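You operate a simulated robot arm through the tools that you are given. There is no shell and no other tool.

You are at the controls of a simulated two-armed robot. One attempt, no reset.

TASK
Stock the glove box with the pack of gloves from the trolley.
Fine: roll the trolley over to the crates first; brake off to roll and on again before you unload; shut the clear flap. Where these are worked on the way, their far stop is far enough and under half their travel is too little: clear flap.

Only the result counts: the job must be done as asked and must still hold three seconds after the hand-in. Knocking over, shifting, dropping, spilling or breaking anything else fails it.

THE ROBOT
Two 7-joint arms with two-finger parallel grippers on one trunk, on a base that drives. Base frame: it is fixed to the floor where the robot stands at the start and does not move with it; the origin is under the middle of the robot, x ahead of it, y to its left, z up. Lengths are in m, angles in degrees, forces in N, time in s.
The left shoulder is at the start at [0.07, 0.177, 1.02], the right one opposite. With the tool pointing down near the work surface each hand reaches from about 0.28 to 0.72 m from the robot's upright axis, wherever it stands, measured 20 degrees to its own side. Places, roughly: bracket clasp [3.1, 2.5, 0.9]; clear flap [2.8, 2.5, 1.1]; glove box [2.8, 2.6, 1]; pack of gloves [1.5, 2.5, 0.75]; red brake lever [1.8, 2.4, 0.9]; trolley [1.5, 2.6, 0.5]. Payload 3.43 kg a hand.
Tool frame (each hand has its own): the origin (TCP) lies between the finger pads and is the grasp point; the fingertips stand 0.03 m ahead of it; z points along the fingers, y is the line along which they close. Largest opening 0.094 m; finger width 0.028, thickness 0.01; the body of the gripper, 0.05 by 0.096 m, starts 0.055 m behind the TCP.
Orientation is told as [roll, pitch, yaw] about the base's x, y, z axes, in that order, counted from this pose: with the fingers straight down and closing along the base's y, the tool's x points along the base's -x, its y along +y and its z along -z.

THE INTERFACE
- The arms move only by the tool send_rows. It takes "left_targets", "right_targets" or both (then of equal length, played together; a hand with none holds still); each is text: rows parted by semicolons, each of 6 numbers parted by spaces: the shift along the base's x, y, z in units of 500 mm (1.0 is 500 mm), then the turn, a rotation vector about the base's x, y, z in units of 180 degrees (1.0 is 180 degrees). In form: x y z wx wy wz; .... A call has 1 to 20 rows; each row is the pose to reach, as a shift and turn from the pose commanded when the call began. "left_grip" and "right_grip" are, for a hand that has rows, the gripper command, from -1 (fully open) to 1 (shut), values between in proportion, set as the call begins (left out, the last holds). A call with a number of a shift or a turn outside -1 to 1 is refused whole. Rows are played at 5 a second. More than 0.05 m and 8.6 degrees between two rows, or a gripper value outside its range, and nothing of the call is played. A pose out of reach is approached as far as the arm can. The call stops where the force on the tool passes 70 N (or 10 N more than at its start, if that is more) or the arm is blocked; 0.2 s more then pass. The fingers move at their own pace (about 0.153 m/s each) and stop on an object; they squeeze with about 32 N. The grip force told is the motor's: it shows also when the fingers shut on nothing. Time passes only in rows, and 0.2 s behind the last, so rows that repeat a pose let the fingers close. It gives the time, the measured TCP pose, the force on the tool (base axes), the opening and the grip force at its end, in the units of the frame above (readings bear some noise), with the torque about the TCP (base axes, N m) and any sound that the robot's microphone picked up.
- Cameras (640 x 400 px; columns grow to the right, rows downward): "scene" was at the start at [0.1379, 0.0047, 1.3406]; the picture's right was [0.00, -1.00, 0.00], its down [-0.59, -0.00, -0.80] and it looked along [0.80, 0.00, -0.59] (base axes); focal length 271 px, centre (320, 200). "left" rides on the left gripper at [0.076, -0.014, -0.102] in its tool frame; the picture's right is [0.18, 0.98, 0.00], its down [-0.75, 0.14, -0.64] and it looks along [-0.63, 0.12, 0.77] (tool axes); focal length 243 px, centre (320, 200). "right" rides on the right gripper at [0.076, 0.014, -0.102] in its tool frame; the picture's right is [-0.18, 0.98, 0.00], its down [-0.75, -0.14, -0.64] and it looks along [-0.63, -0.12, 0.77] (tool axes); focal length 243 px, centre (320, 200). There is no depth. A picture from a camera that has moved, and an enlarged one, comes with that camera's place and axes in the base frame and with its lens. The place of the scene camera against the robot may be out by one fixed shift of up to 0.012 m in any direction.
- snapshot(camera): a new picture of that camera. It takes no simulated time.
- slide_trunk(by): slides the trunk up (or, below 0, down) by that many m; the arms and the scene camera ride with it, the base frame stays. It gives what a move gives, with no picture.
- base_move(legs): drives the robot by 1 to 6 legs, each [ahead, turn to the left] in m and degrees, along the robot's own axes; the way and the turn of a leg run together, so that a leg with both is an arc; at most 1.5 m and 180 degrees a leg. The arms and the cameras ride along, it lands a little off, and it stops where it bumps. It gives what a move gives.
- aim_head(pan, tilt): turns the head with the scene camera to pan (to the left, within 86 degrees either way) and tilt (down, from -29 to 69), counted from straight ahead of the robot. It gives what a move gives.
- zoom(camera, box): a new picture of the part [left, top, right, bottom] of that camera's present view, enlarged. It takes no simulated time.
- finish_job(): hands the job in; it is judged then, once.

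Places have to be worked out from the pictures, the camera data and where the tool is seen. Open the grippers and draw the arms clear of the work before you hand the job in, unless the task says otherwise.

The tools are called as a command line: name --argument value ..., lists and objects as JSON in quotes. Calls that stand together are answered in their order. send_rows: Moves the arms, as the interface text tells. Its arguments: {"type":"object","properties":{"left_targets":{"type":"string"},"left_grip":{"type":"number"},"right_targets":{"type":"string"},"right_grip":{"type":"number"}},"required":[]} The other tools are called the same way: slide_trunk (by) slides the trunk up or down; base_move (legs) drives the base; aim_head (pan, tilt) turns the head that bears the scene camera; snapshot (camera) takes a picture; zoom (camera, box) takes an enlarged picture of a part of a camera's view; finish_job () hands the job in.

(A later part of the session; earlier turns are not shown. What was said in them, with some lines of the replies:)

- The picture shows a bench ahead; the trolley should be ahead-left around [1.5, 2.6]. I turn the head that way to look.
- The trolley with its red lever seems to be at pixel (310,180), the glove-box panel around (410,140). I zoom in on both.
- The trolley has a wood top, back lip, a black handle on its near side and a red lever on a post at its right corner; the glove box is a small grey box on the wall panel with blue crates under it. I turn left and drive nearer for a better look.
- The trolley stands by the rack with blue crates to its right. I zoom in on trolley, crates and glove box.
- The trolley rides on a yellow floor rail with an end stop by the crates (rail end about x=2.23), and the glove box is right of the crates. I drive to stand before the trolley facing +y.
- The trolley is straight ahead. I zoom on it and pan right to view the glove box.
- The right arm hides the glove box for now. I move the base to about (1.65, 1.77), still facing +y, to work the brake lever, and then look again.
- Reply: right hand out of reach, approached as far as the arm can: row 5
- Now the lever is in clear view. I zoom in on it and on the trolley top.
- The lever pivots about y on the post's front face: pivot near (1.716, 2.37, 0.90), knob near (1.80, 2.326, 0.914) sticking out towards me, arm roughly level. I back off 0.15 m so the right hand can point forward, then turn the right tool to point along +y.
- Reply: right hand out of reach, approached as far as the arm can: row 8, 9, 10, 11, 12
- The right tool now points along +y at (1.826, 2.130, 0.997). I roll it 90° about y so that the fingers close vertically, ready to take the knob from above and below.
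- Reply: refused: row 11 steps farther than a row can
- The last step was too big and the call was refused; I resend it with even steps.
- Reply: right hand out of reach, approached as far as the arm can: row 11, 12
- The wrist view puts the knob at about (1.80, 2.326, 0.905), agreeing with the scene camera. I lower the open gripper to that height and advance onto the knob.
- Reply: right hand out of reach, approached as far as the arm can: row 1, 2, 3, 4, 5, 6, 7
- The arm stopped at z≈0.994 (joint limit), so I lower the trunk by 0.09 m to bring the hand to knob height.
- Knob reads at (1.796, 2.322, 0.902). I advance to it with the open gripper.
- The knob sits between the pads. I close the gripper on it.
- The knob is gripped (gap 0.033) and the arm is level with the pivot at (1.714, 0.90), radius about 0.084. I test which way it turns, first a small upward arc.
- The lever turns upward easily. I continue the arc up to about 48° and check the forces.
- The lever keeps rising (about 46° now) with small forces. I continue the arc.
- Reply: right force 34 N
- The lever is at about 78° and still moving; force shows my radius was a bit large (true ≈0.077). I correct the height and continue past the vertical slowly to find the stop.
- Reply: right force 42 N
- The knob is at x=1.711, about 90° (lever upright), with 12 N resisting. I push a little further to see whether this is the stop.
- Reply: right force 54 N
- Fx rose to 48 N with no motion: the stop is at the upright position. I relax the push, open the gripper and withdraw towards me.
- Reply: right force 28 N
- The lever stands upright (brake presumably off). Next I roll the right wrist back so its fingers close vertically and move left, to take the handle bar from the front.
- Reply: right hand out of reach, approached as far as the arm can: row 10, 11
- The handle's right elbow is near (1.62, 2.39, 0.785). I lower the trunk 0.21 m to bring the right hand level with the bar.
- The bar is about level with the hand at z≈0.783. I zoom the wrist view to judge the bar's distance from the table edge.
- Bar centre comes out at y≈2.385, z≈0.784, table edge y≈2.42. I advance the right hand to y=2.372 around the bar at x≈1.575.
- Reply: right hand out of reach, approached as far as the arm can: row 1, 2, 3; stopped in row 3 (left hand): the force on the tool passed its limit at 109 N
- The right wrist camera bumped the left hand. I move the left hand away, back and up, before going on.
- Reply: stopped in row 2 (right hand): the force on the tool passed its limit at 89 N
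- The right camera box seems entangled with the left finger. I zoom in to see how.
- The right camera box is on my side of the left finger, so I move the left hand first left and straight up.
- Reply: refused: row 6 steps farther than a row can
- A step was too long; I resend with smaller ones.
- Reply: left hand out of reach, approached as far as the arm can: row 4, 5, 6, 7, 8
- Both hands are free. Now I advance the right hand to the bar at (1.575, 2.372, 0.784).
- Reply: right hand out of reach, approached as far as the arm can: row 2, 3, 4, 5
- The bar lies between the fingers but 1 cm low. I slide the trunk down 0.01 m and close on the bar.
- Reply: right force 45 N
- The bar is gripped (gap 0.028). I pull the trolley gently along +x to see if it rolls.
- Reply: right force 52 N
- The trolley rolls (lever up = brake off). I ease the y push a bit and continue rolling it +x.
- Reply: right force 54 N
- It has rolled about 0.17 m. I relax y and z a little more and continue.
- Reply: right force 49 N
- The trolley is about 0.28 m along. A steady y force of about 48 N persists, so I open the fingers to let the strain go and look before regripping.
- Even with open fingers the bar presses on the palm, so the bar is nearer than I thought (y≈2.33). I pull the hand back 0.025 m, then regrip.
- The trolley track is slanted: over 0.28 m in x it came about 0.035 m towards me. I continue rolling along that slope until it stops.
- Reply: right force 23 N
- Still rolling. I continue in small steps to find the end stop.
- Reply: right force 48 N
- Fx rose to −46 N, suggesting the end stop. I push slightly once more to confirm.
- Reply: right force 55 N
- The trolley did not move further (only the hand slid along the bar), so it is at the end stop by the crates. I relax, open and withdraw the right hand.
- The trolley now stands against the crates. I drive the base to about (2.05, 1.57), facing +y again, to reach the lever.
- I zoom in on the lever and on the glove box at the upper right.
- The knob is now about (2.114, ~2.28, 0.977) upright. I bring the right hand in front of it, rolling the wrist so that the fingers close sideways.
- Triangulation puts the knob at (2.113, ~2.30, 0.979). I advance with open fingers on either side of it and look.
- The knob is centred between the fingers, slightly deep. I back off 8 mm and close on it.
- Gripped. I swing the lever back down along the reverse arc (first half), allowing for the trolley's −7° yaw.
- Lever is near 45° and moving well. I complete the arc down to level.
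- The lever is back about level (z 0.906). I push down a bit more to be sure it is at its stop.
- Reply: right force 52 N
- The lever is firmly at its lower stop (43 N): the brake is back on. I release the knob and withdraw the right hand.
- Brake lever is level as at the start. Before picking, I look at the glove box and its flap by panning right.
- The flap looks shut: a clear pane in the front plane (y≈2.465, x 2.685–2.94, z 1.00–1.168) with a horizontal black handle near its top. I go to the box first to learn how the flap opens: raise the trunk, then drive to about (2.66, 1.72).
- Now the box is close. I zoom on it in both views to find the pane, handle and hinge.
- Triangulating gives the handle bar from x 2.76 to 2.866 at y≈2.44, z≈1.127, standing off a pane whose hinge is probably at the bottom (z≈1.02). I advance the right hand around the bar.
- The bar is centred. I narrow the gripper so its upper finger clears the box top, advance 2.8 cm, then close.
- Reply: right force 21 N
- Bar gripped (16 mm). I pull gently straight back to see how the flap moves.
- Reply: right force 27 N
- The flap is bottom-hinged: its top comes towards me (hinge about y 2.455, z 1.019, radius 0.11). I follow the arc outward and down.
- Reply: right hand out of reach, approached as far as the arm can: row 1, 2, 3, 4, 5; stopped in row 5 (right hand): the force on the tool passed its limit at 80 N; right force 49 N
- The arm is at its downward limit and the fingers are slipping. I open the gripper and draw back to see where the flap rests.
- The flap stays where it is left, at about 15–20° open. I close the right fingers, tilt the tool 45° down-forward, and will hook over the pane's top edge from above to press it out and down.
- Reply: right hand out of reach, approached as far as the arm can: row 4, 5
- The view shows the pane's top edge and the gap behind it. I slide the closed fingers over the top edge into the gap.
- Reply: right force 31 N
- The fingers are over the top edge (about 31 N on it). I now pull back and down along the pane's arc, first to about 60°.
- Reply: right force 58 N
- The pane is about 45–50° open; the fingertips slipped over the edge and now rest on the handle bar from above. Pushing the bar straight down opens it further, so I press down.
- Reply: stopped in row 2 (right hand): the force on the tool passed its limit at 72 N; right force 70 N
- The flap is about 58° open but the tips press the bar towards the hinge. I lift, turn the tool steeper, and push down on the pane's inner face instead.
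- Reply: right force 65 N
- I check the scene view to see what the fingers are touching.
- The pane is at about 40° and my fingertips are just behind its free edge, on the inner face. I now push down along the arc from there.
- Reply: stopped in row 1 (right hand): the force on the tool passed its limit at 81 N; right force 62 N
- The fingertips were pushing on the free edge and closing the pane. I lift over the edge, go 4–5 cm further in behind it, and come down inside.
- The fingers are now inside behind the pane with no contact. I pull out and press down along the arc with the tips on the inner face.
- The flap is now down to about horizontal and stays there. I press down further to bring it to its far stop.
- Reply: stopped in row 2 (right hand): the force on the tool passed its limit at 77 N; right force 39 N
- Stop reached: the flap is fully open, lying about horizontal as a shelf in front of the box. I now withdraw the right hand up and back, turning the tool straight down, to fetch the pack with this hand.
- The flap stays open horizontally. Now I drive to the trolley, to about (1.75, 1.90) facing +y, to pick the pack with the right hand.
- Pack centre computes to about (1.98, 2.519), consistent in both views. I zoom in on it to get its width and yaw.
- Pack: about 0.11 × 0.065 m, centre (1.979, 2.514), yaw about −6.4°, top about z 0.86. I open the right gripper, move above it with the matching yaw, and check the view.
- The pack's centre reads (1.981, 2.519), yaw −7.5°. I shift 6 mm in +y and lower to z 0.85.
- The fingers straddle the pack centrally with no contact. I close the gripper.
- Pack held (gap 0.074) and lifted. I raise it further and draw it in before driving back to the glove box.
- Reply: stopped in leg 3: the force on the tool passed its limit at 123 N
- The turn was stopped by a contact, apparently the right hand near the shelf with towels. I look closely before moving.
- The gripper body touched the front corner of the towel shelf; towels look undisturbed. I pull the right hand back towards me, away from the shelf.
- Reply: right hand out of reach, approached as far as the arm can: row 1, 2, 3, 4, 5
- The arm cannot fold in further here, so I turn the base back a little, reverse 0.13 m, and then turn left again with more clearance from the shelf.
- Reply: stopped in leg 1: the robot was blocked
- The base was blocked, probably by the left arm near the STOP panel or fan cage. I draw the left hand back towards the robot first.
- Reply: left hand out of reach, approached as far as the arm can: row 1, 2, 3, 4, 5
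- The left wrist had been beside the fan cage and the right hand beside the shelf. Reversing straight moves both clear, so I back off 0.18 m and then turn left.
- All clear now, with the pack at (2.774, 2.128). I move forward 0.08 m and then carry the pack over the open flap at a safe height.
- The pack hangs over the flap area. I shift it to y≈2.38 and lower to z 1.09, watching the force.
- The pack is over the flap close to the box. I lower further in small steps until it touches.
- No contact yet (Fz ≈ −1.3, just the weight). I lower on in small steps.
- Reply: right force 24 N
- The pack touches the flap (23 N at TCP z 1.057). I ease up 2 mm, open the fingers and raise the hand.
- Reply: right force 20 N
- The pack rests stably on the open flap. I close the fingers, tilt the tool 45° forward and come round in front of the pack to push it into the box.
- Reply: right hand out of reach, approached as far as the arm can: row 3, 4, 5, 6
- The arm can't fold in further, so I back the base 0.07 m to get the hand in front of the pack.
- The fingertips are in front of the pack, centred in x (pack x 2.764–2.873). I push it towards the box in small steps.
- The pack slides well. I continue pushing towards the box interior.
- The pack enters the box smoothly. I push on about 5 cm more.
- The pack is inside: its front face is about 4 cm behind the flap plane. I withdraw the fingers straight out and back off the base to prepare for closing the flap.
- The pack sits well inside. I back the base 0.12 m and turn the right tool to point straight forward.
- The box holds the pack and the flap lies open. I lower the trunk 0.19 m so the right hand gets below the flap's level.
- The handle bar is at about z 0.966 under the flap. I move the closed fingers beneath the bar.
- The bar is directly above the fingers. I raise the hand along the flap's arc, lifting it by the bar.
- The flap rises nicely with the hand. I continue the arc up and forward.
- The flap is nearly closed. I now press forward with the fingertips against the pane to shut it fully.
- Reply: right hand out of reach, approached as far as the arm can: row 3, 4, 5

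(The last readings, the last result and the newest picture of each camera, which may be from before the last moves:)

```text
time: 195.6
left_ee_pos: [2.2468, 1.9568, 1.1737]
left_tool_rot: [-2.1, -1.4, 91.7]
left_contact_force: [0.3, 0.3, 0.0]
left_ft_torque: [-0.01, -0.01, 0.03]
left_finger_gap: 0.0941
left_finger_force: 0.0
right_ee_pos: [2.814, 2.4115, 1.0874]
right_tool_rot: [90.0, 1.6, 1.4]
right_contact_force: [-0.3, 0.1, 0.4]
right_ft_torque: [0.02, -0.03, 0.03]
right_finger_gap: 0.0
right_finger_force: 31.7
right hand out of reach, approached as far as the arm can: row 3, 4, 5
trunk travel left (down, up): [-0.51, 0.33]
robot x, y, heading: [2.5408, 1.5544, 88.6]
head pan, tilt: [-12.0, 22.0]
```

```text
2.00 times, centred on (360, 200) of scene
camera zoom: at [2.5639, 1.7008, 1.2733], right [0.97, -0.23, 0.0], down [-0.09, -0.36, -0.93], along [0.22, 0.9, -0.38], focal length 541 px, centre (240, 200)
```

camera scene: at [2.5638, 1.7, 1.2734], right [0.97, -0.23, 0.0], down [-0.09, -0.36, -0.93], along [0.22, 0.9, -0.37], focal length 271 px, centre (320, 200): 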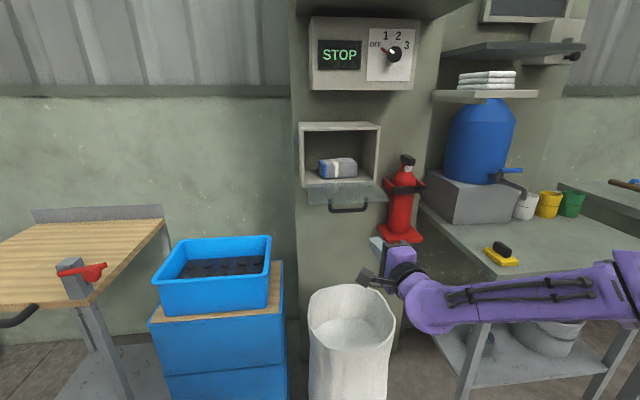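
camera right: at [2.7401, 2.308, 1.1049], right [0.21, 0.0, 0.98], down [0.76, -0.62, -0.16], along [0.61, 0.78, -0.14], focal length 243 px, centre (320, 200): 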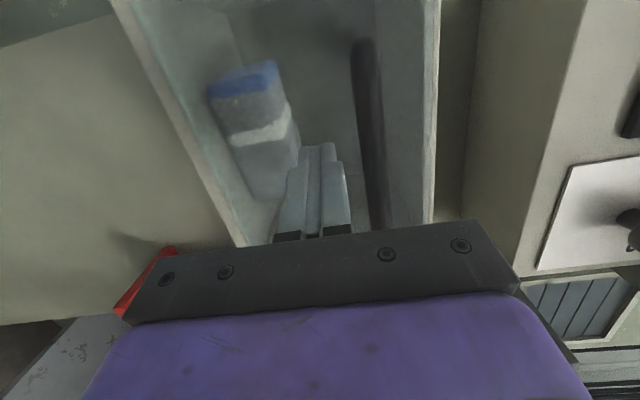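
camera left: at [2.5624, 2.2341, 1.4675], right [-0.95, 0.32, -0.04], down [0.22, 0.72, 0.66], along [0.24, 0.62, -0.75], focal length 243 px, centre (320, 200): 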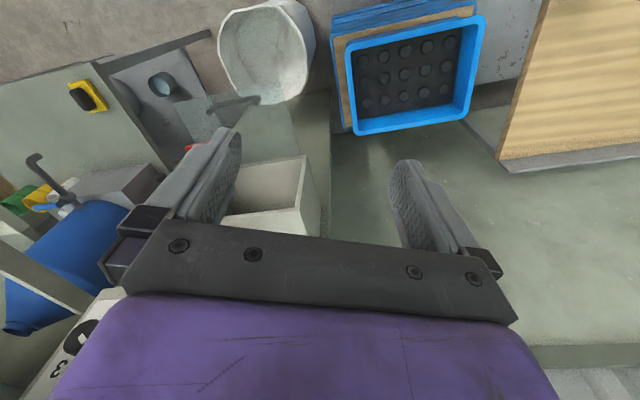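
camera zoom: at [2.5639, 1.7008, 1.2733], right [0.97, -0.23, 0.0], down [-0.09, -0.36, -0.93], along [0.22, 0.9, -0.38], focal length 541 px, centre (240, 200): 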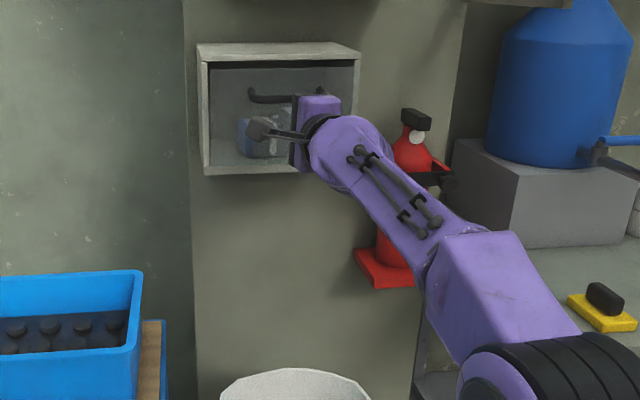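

The arm has run out of reach. I pull the hand back 0.08 m, drive the base forward 0.1 m, and then press with the arm.

send_rows --right_targets "0 -0.06 0 0 0 0;0 -0.12 0 0 0 0;0 -0.18 0 0 0 0;0 -0.22 0 0 0 0"

base_move --legs '[[0.08, 0]]'

snapshot --camera "right"

zoom --camera "scene" --box '[270, 80, 450, 280]'

```text
time: 196.6
left_ee_pos: [2.2482, 1.9549, 1.1743]
left_tool_rot: [-2.2, -1.4, 91.7]
left_contact_force: [-0.9, -0.4, 0.4]
left_ft_torque: [0.02, -0.01, 0.01]
left_finger_gap: 0.094
left_finger_force: 0.0
right_ee_pos: [2.8135, 2.3009, 1.0917]
right_tool_rot: [90.1, 1.6, 1.4]
right_contact_force: [0.1, 0.0, -0.9]
right_ft_torque: [0.04, -0.01, 0.02]
right_finger_gap: 0.0
right_finger_force: 32.0
trunk travel left (down, up): [-0.51, 0.33]
robot x, y, heading: [2.5394, 1.5537, 88.4]
head pan, tilt: [-12.0, 22.0]
```

```text
time: 197.7
left_ee_pos: [2.249, 2.0364, 1.174]
left_tool_rot: [-2.1, -1.2, 91.9]
left_contact_force: [-0.4, 0.2, -0.8]
left_ft_torque: [-0.05, 0.02, 0.0]
left_finger_gap: 0.0939
left_finger_force: 0.1
right_ee_pos: [2.8141, 2.385, 1.0896]
right_tool_rot: [90.1, 1.5, 1.4]
right_contact_force: [0.2, 0.0, -1.0]
right_ft_torque: [0.03, 0.0, 0.01]
right_finger_gap: 0.0
right_finger_force: 32.4
trunk travel left (down, up): [-0.51, 0.33]
robot x, y, heading: [2.5462, 1.6377, 88.5]
head pan, tilt: [-12.0, 22.0]
```

```text
taken
camera right: at [2.7418, 2.2807, 1.1062], right [0.21, 0.0, 0.98], down [0.77, -0.62, -0.16], along [0.61, 0.78, -0.14], focal length 243 px, centre (320, 200)
```

right: 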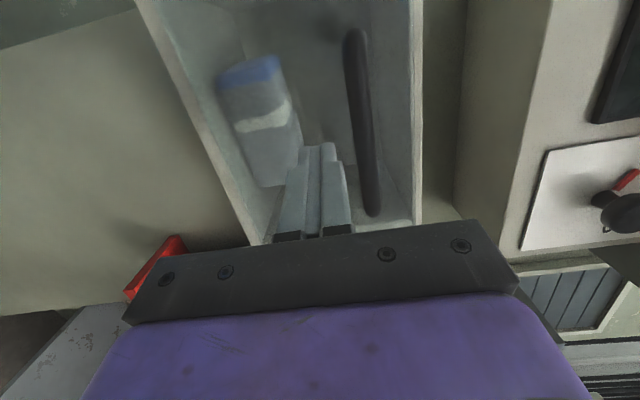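

```text
2.00 times, centred on (360, 180) of scene
camera zoom: at [2.5657, 1.783, 1.2733], right [0.97, -0.23, 0.0], down [-0.09, -0.37, -0.93], along [0.22, 0.9, -0.38], focal length 541 px, centre (240, 240)
```

zoom: 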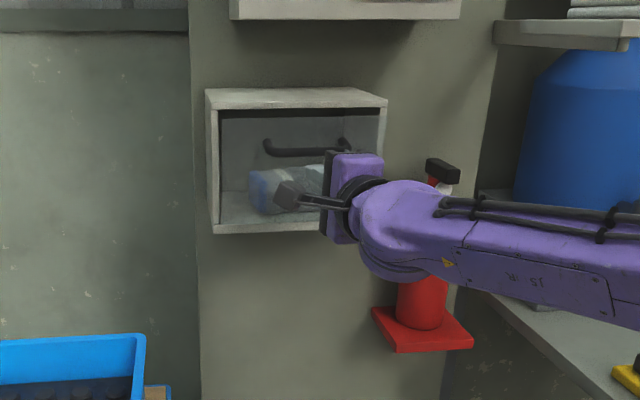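

The flap stays up. I now press the pane forward until it resists.

send_rows --right_targets "0 0.05 0 0 0 0;0 0.09 0 0 0 0;0 0.11 0 0 0 0;0 0.125 0 0 0 0;0 0.14 0 0 0 0;0 0.155 0 0 0 0"

snapshot --camera "right"

zoom --camera "scene" --box '[290, 100, 410, 220]'

```text
time: 198.6
left_ee_pos: [2.2492, 2.0238, 1.179]
left_tool_rot: [-2.4, -2.1, 91.6]
left_contact_force: [-0.9, 0.7, -0.6]
left_ft_torque: [-0.02, 0.0, -0.03]
left_finger_gap: 0.0939
left_finger_force: 0.1
right_ee_pos: [2.8165, 2.4294, 1.0917]
right_tool_rot: [90.0, 1.6, 1.4]
right_contact_force: [1.2, -51.4, -6.7]
right_ft_torque: [-0.26, 0.1, -0.71]
right_finger_gap: 0.0
right_finger_force: 32.0
trunk travel left (down, up): [-0.51, 0.33]
robot x, y, heading: [2.5424, 1.6339, 87.9]
head pan, tilt: [-12.0, 22.0]
stopped in row 4 (right hand): the force on the tool passed its limit at 84 N (the readings are from after the stop); the commanded pose is now the measured one
```

```text
taken
camera right: at [2.7439, 2.3258, 1.1086], right [0.21, 0.01, 0.98], down [0.77, -0.62, -0.16], along [0.61, 0.78, -0.14], focal length 243 px, centre (320, 200)
```

right: 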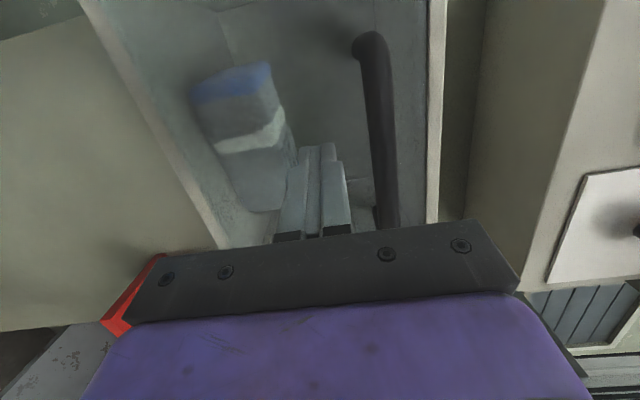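

```text
3.33 times, centred on (350, 160) of scene
camera zoom: at [2.5668, 1.7688, 1.2747], right [0.97, -0.24, 0.0], down [-0.09, -0.35, -0.93], along [0.22, 0.9, -0.37], focal length 902 px, centre (220, 333)
```

zoom: 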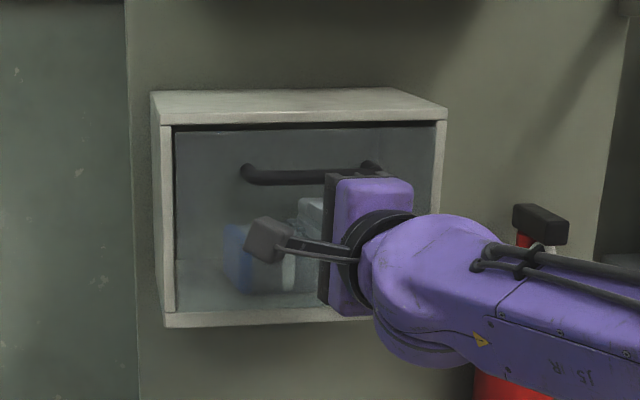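

Contact at TCP y 2.429, the same as when the flap was shut at the start: it is closed. I withdraw the hand and check.

send_rows --right_targets "0 -0.04 0 0 0 0;0 -0.1 0 0 0 0;0 -0.18 0 0 0 0;0 -0.24 0 0 0 0"

base_move --legs '[[-0.25, 0]]'

snapshot --camera "scene"

zoom --camera "scene" --box '[280, 100, 400, 220]'

```text
time: 199.6
left_ee_pos: [2.2497, 2.0319, 1.176]
left_tool_rot: [-2.2, -1.6, 91.8]
left_contact_force: [0.2, -0.3, 0.6]
left_ft_torque: [-0.01, 0.01, 0.0]
left_finger_gap: 0.0941
left_finger_force: 0.1
right_ee_pos: [2.8157, 2.3213, 1.0828]
right_tool_rot: [89.6, 1.5, 1.6]
right_contact_force: [0.8, 0.0, 0.2]
right_ft_torque: [-0.03, -0.02, -0.01]
right_finger_gap: 0.0
right_finger_force: 32.3
trunk travel left (down, up): [-0.51, 0.33]
robot x, y, heading: [2.5462, 1.6351, 88.3]
head pan, tilt: [-12.0, 22.0]
```

```text
time: 201.4
left_ee_pos: [2.2425, 1.7874, 1.175]
left_tool_rot: [-2.2, -1.5, 91.7]
left_contact_force: [0.4, -0.2, -0.6]
left_ft_torque: [-0.02, 0.03, 0.0]
left_finger_gap: 0.0937
left_finger_force: 0.1
right_ee_pos: [2.8073, 2.0731, 1.0822]
right_tool_rot: [89.5, 1.5, 1.5]
right_contact_force: [0.3, 0.0, 0.7]
right_ft_torque: [-0.02, 0.0, 0.0]
right_finger_gap: 0.0
right_finger_force: 31.9
trunk travel left (down, up): [-0.51, 0.33]
robot x, y, heading: [2.5348, 1.3894, 88.1]
head pan, tilt: [-12.0, 22.0]
```

```text
taken
camera scene: at [2.559, 1.5317, 1.2734], right [0.97, -0.24, 0.0], down [-0.09, -0.36, -0.93], along [0.22, 0.9, -0.37], focal length 271 px, centre (320, 200)
```

scene: 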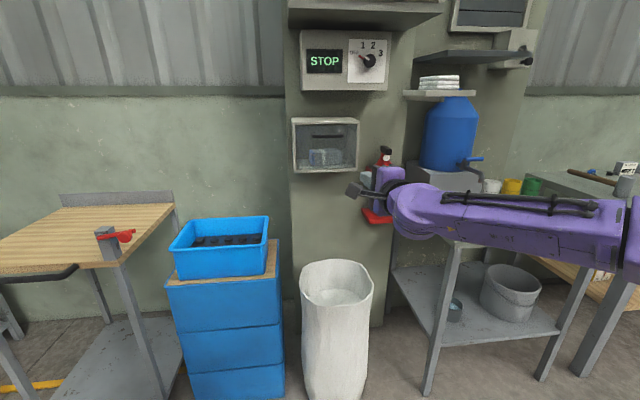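

```text
3.33 times, centred on (340, 160) of scene
camera zoom: at [2.559, 1.5317, 1.2734], right [0.97, -0.24, 0.0], down [-0.09, -0.36, -0.93], along [0.22, 0.9, -0.37], focal length 902 px, centre (253, 333)
```

zoom: 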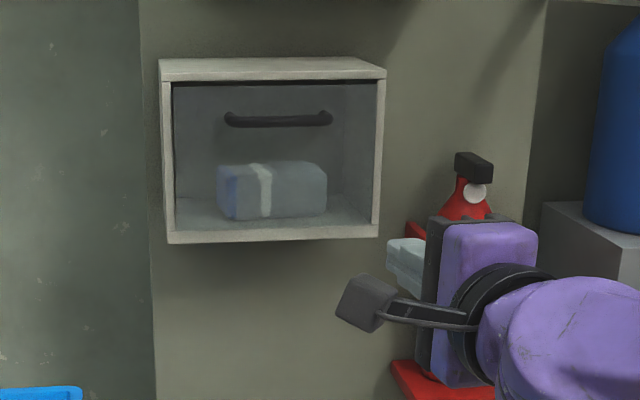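

The flap is shut with the pack visible inside. I open the right gripper and check the trolley and its brake lever a last time.

send_rows --right_targets "0 -0.02 0 0 0 0;0 -0.04 0 0 0 0;0 -0.04 0 0 0 0;0 -0.04 0 0 0 0" --right_grip -1

aim_head --pan 22 --tilt 25

snapshot --camera "scene"

zoom --camera "scene" --box '[180, 120, 420, 300]'

```text
time: 202.4
left_ee_pos: [2.2413, 1.7883, 1.1752]
left_tool_rot: [-2.2, -1.5, 91.7]
left_contact_force: [-0.5, 0.1, -0.6]
left_ft_torque: [-0.01, -0.01, 0.01]
left_finger_gap: 0.094
left_finger_force: 0.0
right_ee_pos: [2.8092, 2.0525, 1.0823]
right_tool_rot: [89.5, 1.5, 1.5]
right_contact_force: [-0.1, -0.1, 0.4]
right_ft_torque: [-0.02, 0.01, -0.03]
right_finger_gap: 0.0941
right_finger_force: 0.0
trunk travel left (down, up): [-0.51, 0.33]
robot x, y, heading: [2.536, 1.3896, 87.9]
head pan, tilt: [-12.0, 22.0]
```

```text
time: 203.4
left_ee_pos: [2.2432, 1.788, 1.175]
left_tool_rot: [-2.2, -1.5, 91.6]
left_contact_force: [0.4, 0.7, 0.6]
left_ft_torque: [0.01, -0.01, -0.02]
left_finger_gap: 0.0942
left_finger_force: 0.1
right_ee_pos: [2.8092, 2.0532, 1.082]
right_tool_rot: [89.5, 1.5, 1.4]
right_contact_force: [0.6, -0.3, 0.8]
right_ft_torque: [0.03, 0.02, 0.01]
right_finger_gap: 0.0941
right_finger_force: 0.0
trunk travel left (down, up): [-0.51, 0.33]
robot x, y, heading: [2.5356, 1.3869, 88.2]
head pan, tilt: [22.0, 25.0]
```

```text
taken
camera scene: at [2.5051, 1.5286, 1.2685], right [0.94, 0.34, 0.0], down [0.15, -0.4, -0.91], along [-0.31, 0.85, -0.42], focal length 271 px, centre (320, 200)
```

scene: 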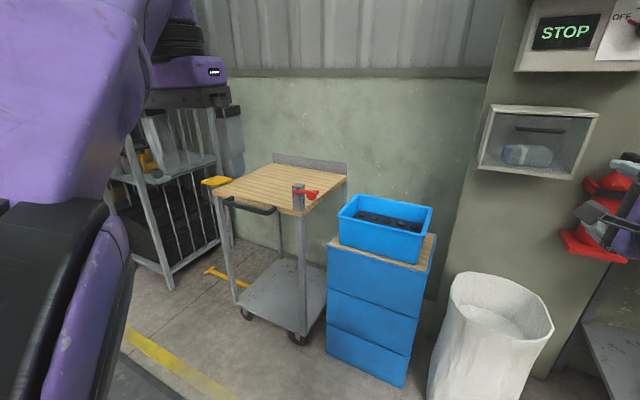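

```text
2.22 times, centred on (300, 210) of scene
camera zoom: at [2.5051, 1.5286, 1.2685], right [0.94, 0.34, 0.0], down [0.15, -0.4, -0.91], along [-0.31, 0.85, -0.42], focal length 602 px, centre (364, 178)
```

zoom: 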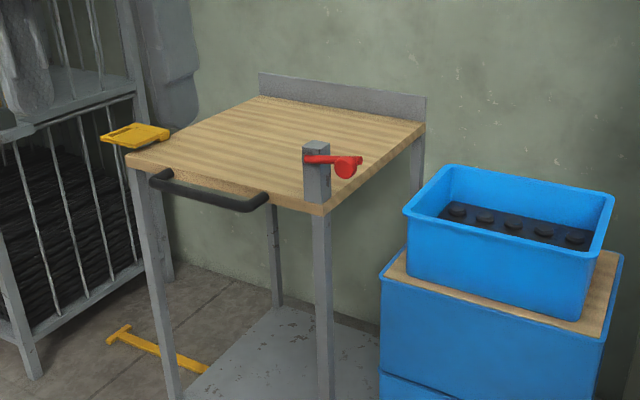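

The trolley stands by the crates with the brake lever back in its on position. The pack is in the box, the flap is shut, the grippers are open and the arms are clear. I hand the job in.

finish_job

```text
The job is handed in.
```

The pack of gloves is in the glove box with the clear flap shut, and the job is handed in.

- **Trolley:** I turned the brake off and rolled the trolley along its rail to the end stop by the crates. I put the brake on again before unloading.
- **Flap:** I opened it to its far stop and placed the pack on it, then pushed the pack inside. I shut the flap until it resisted.
- **Contacts on the way:** The two hands bumped each other once near the trolley handle. While I was turning with the pack, the right hand touched the shelf that holds the towels. The left arm then blocked a turn, probably against the fan cage. The towels looked undisturbed afterwards, and I saw nothing knocked over or moved.

At hand-in both grippers were open and the arms were clear of the work.
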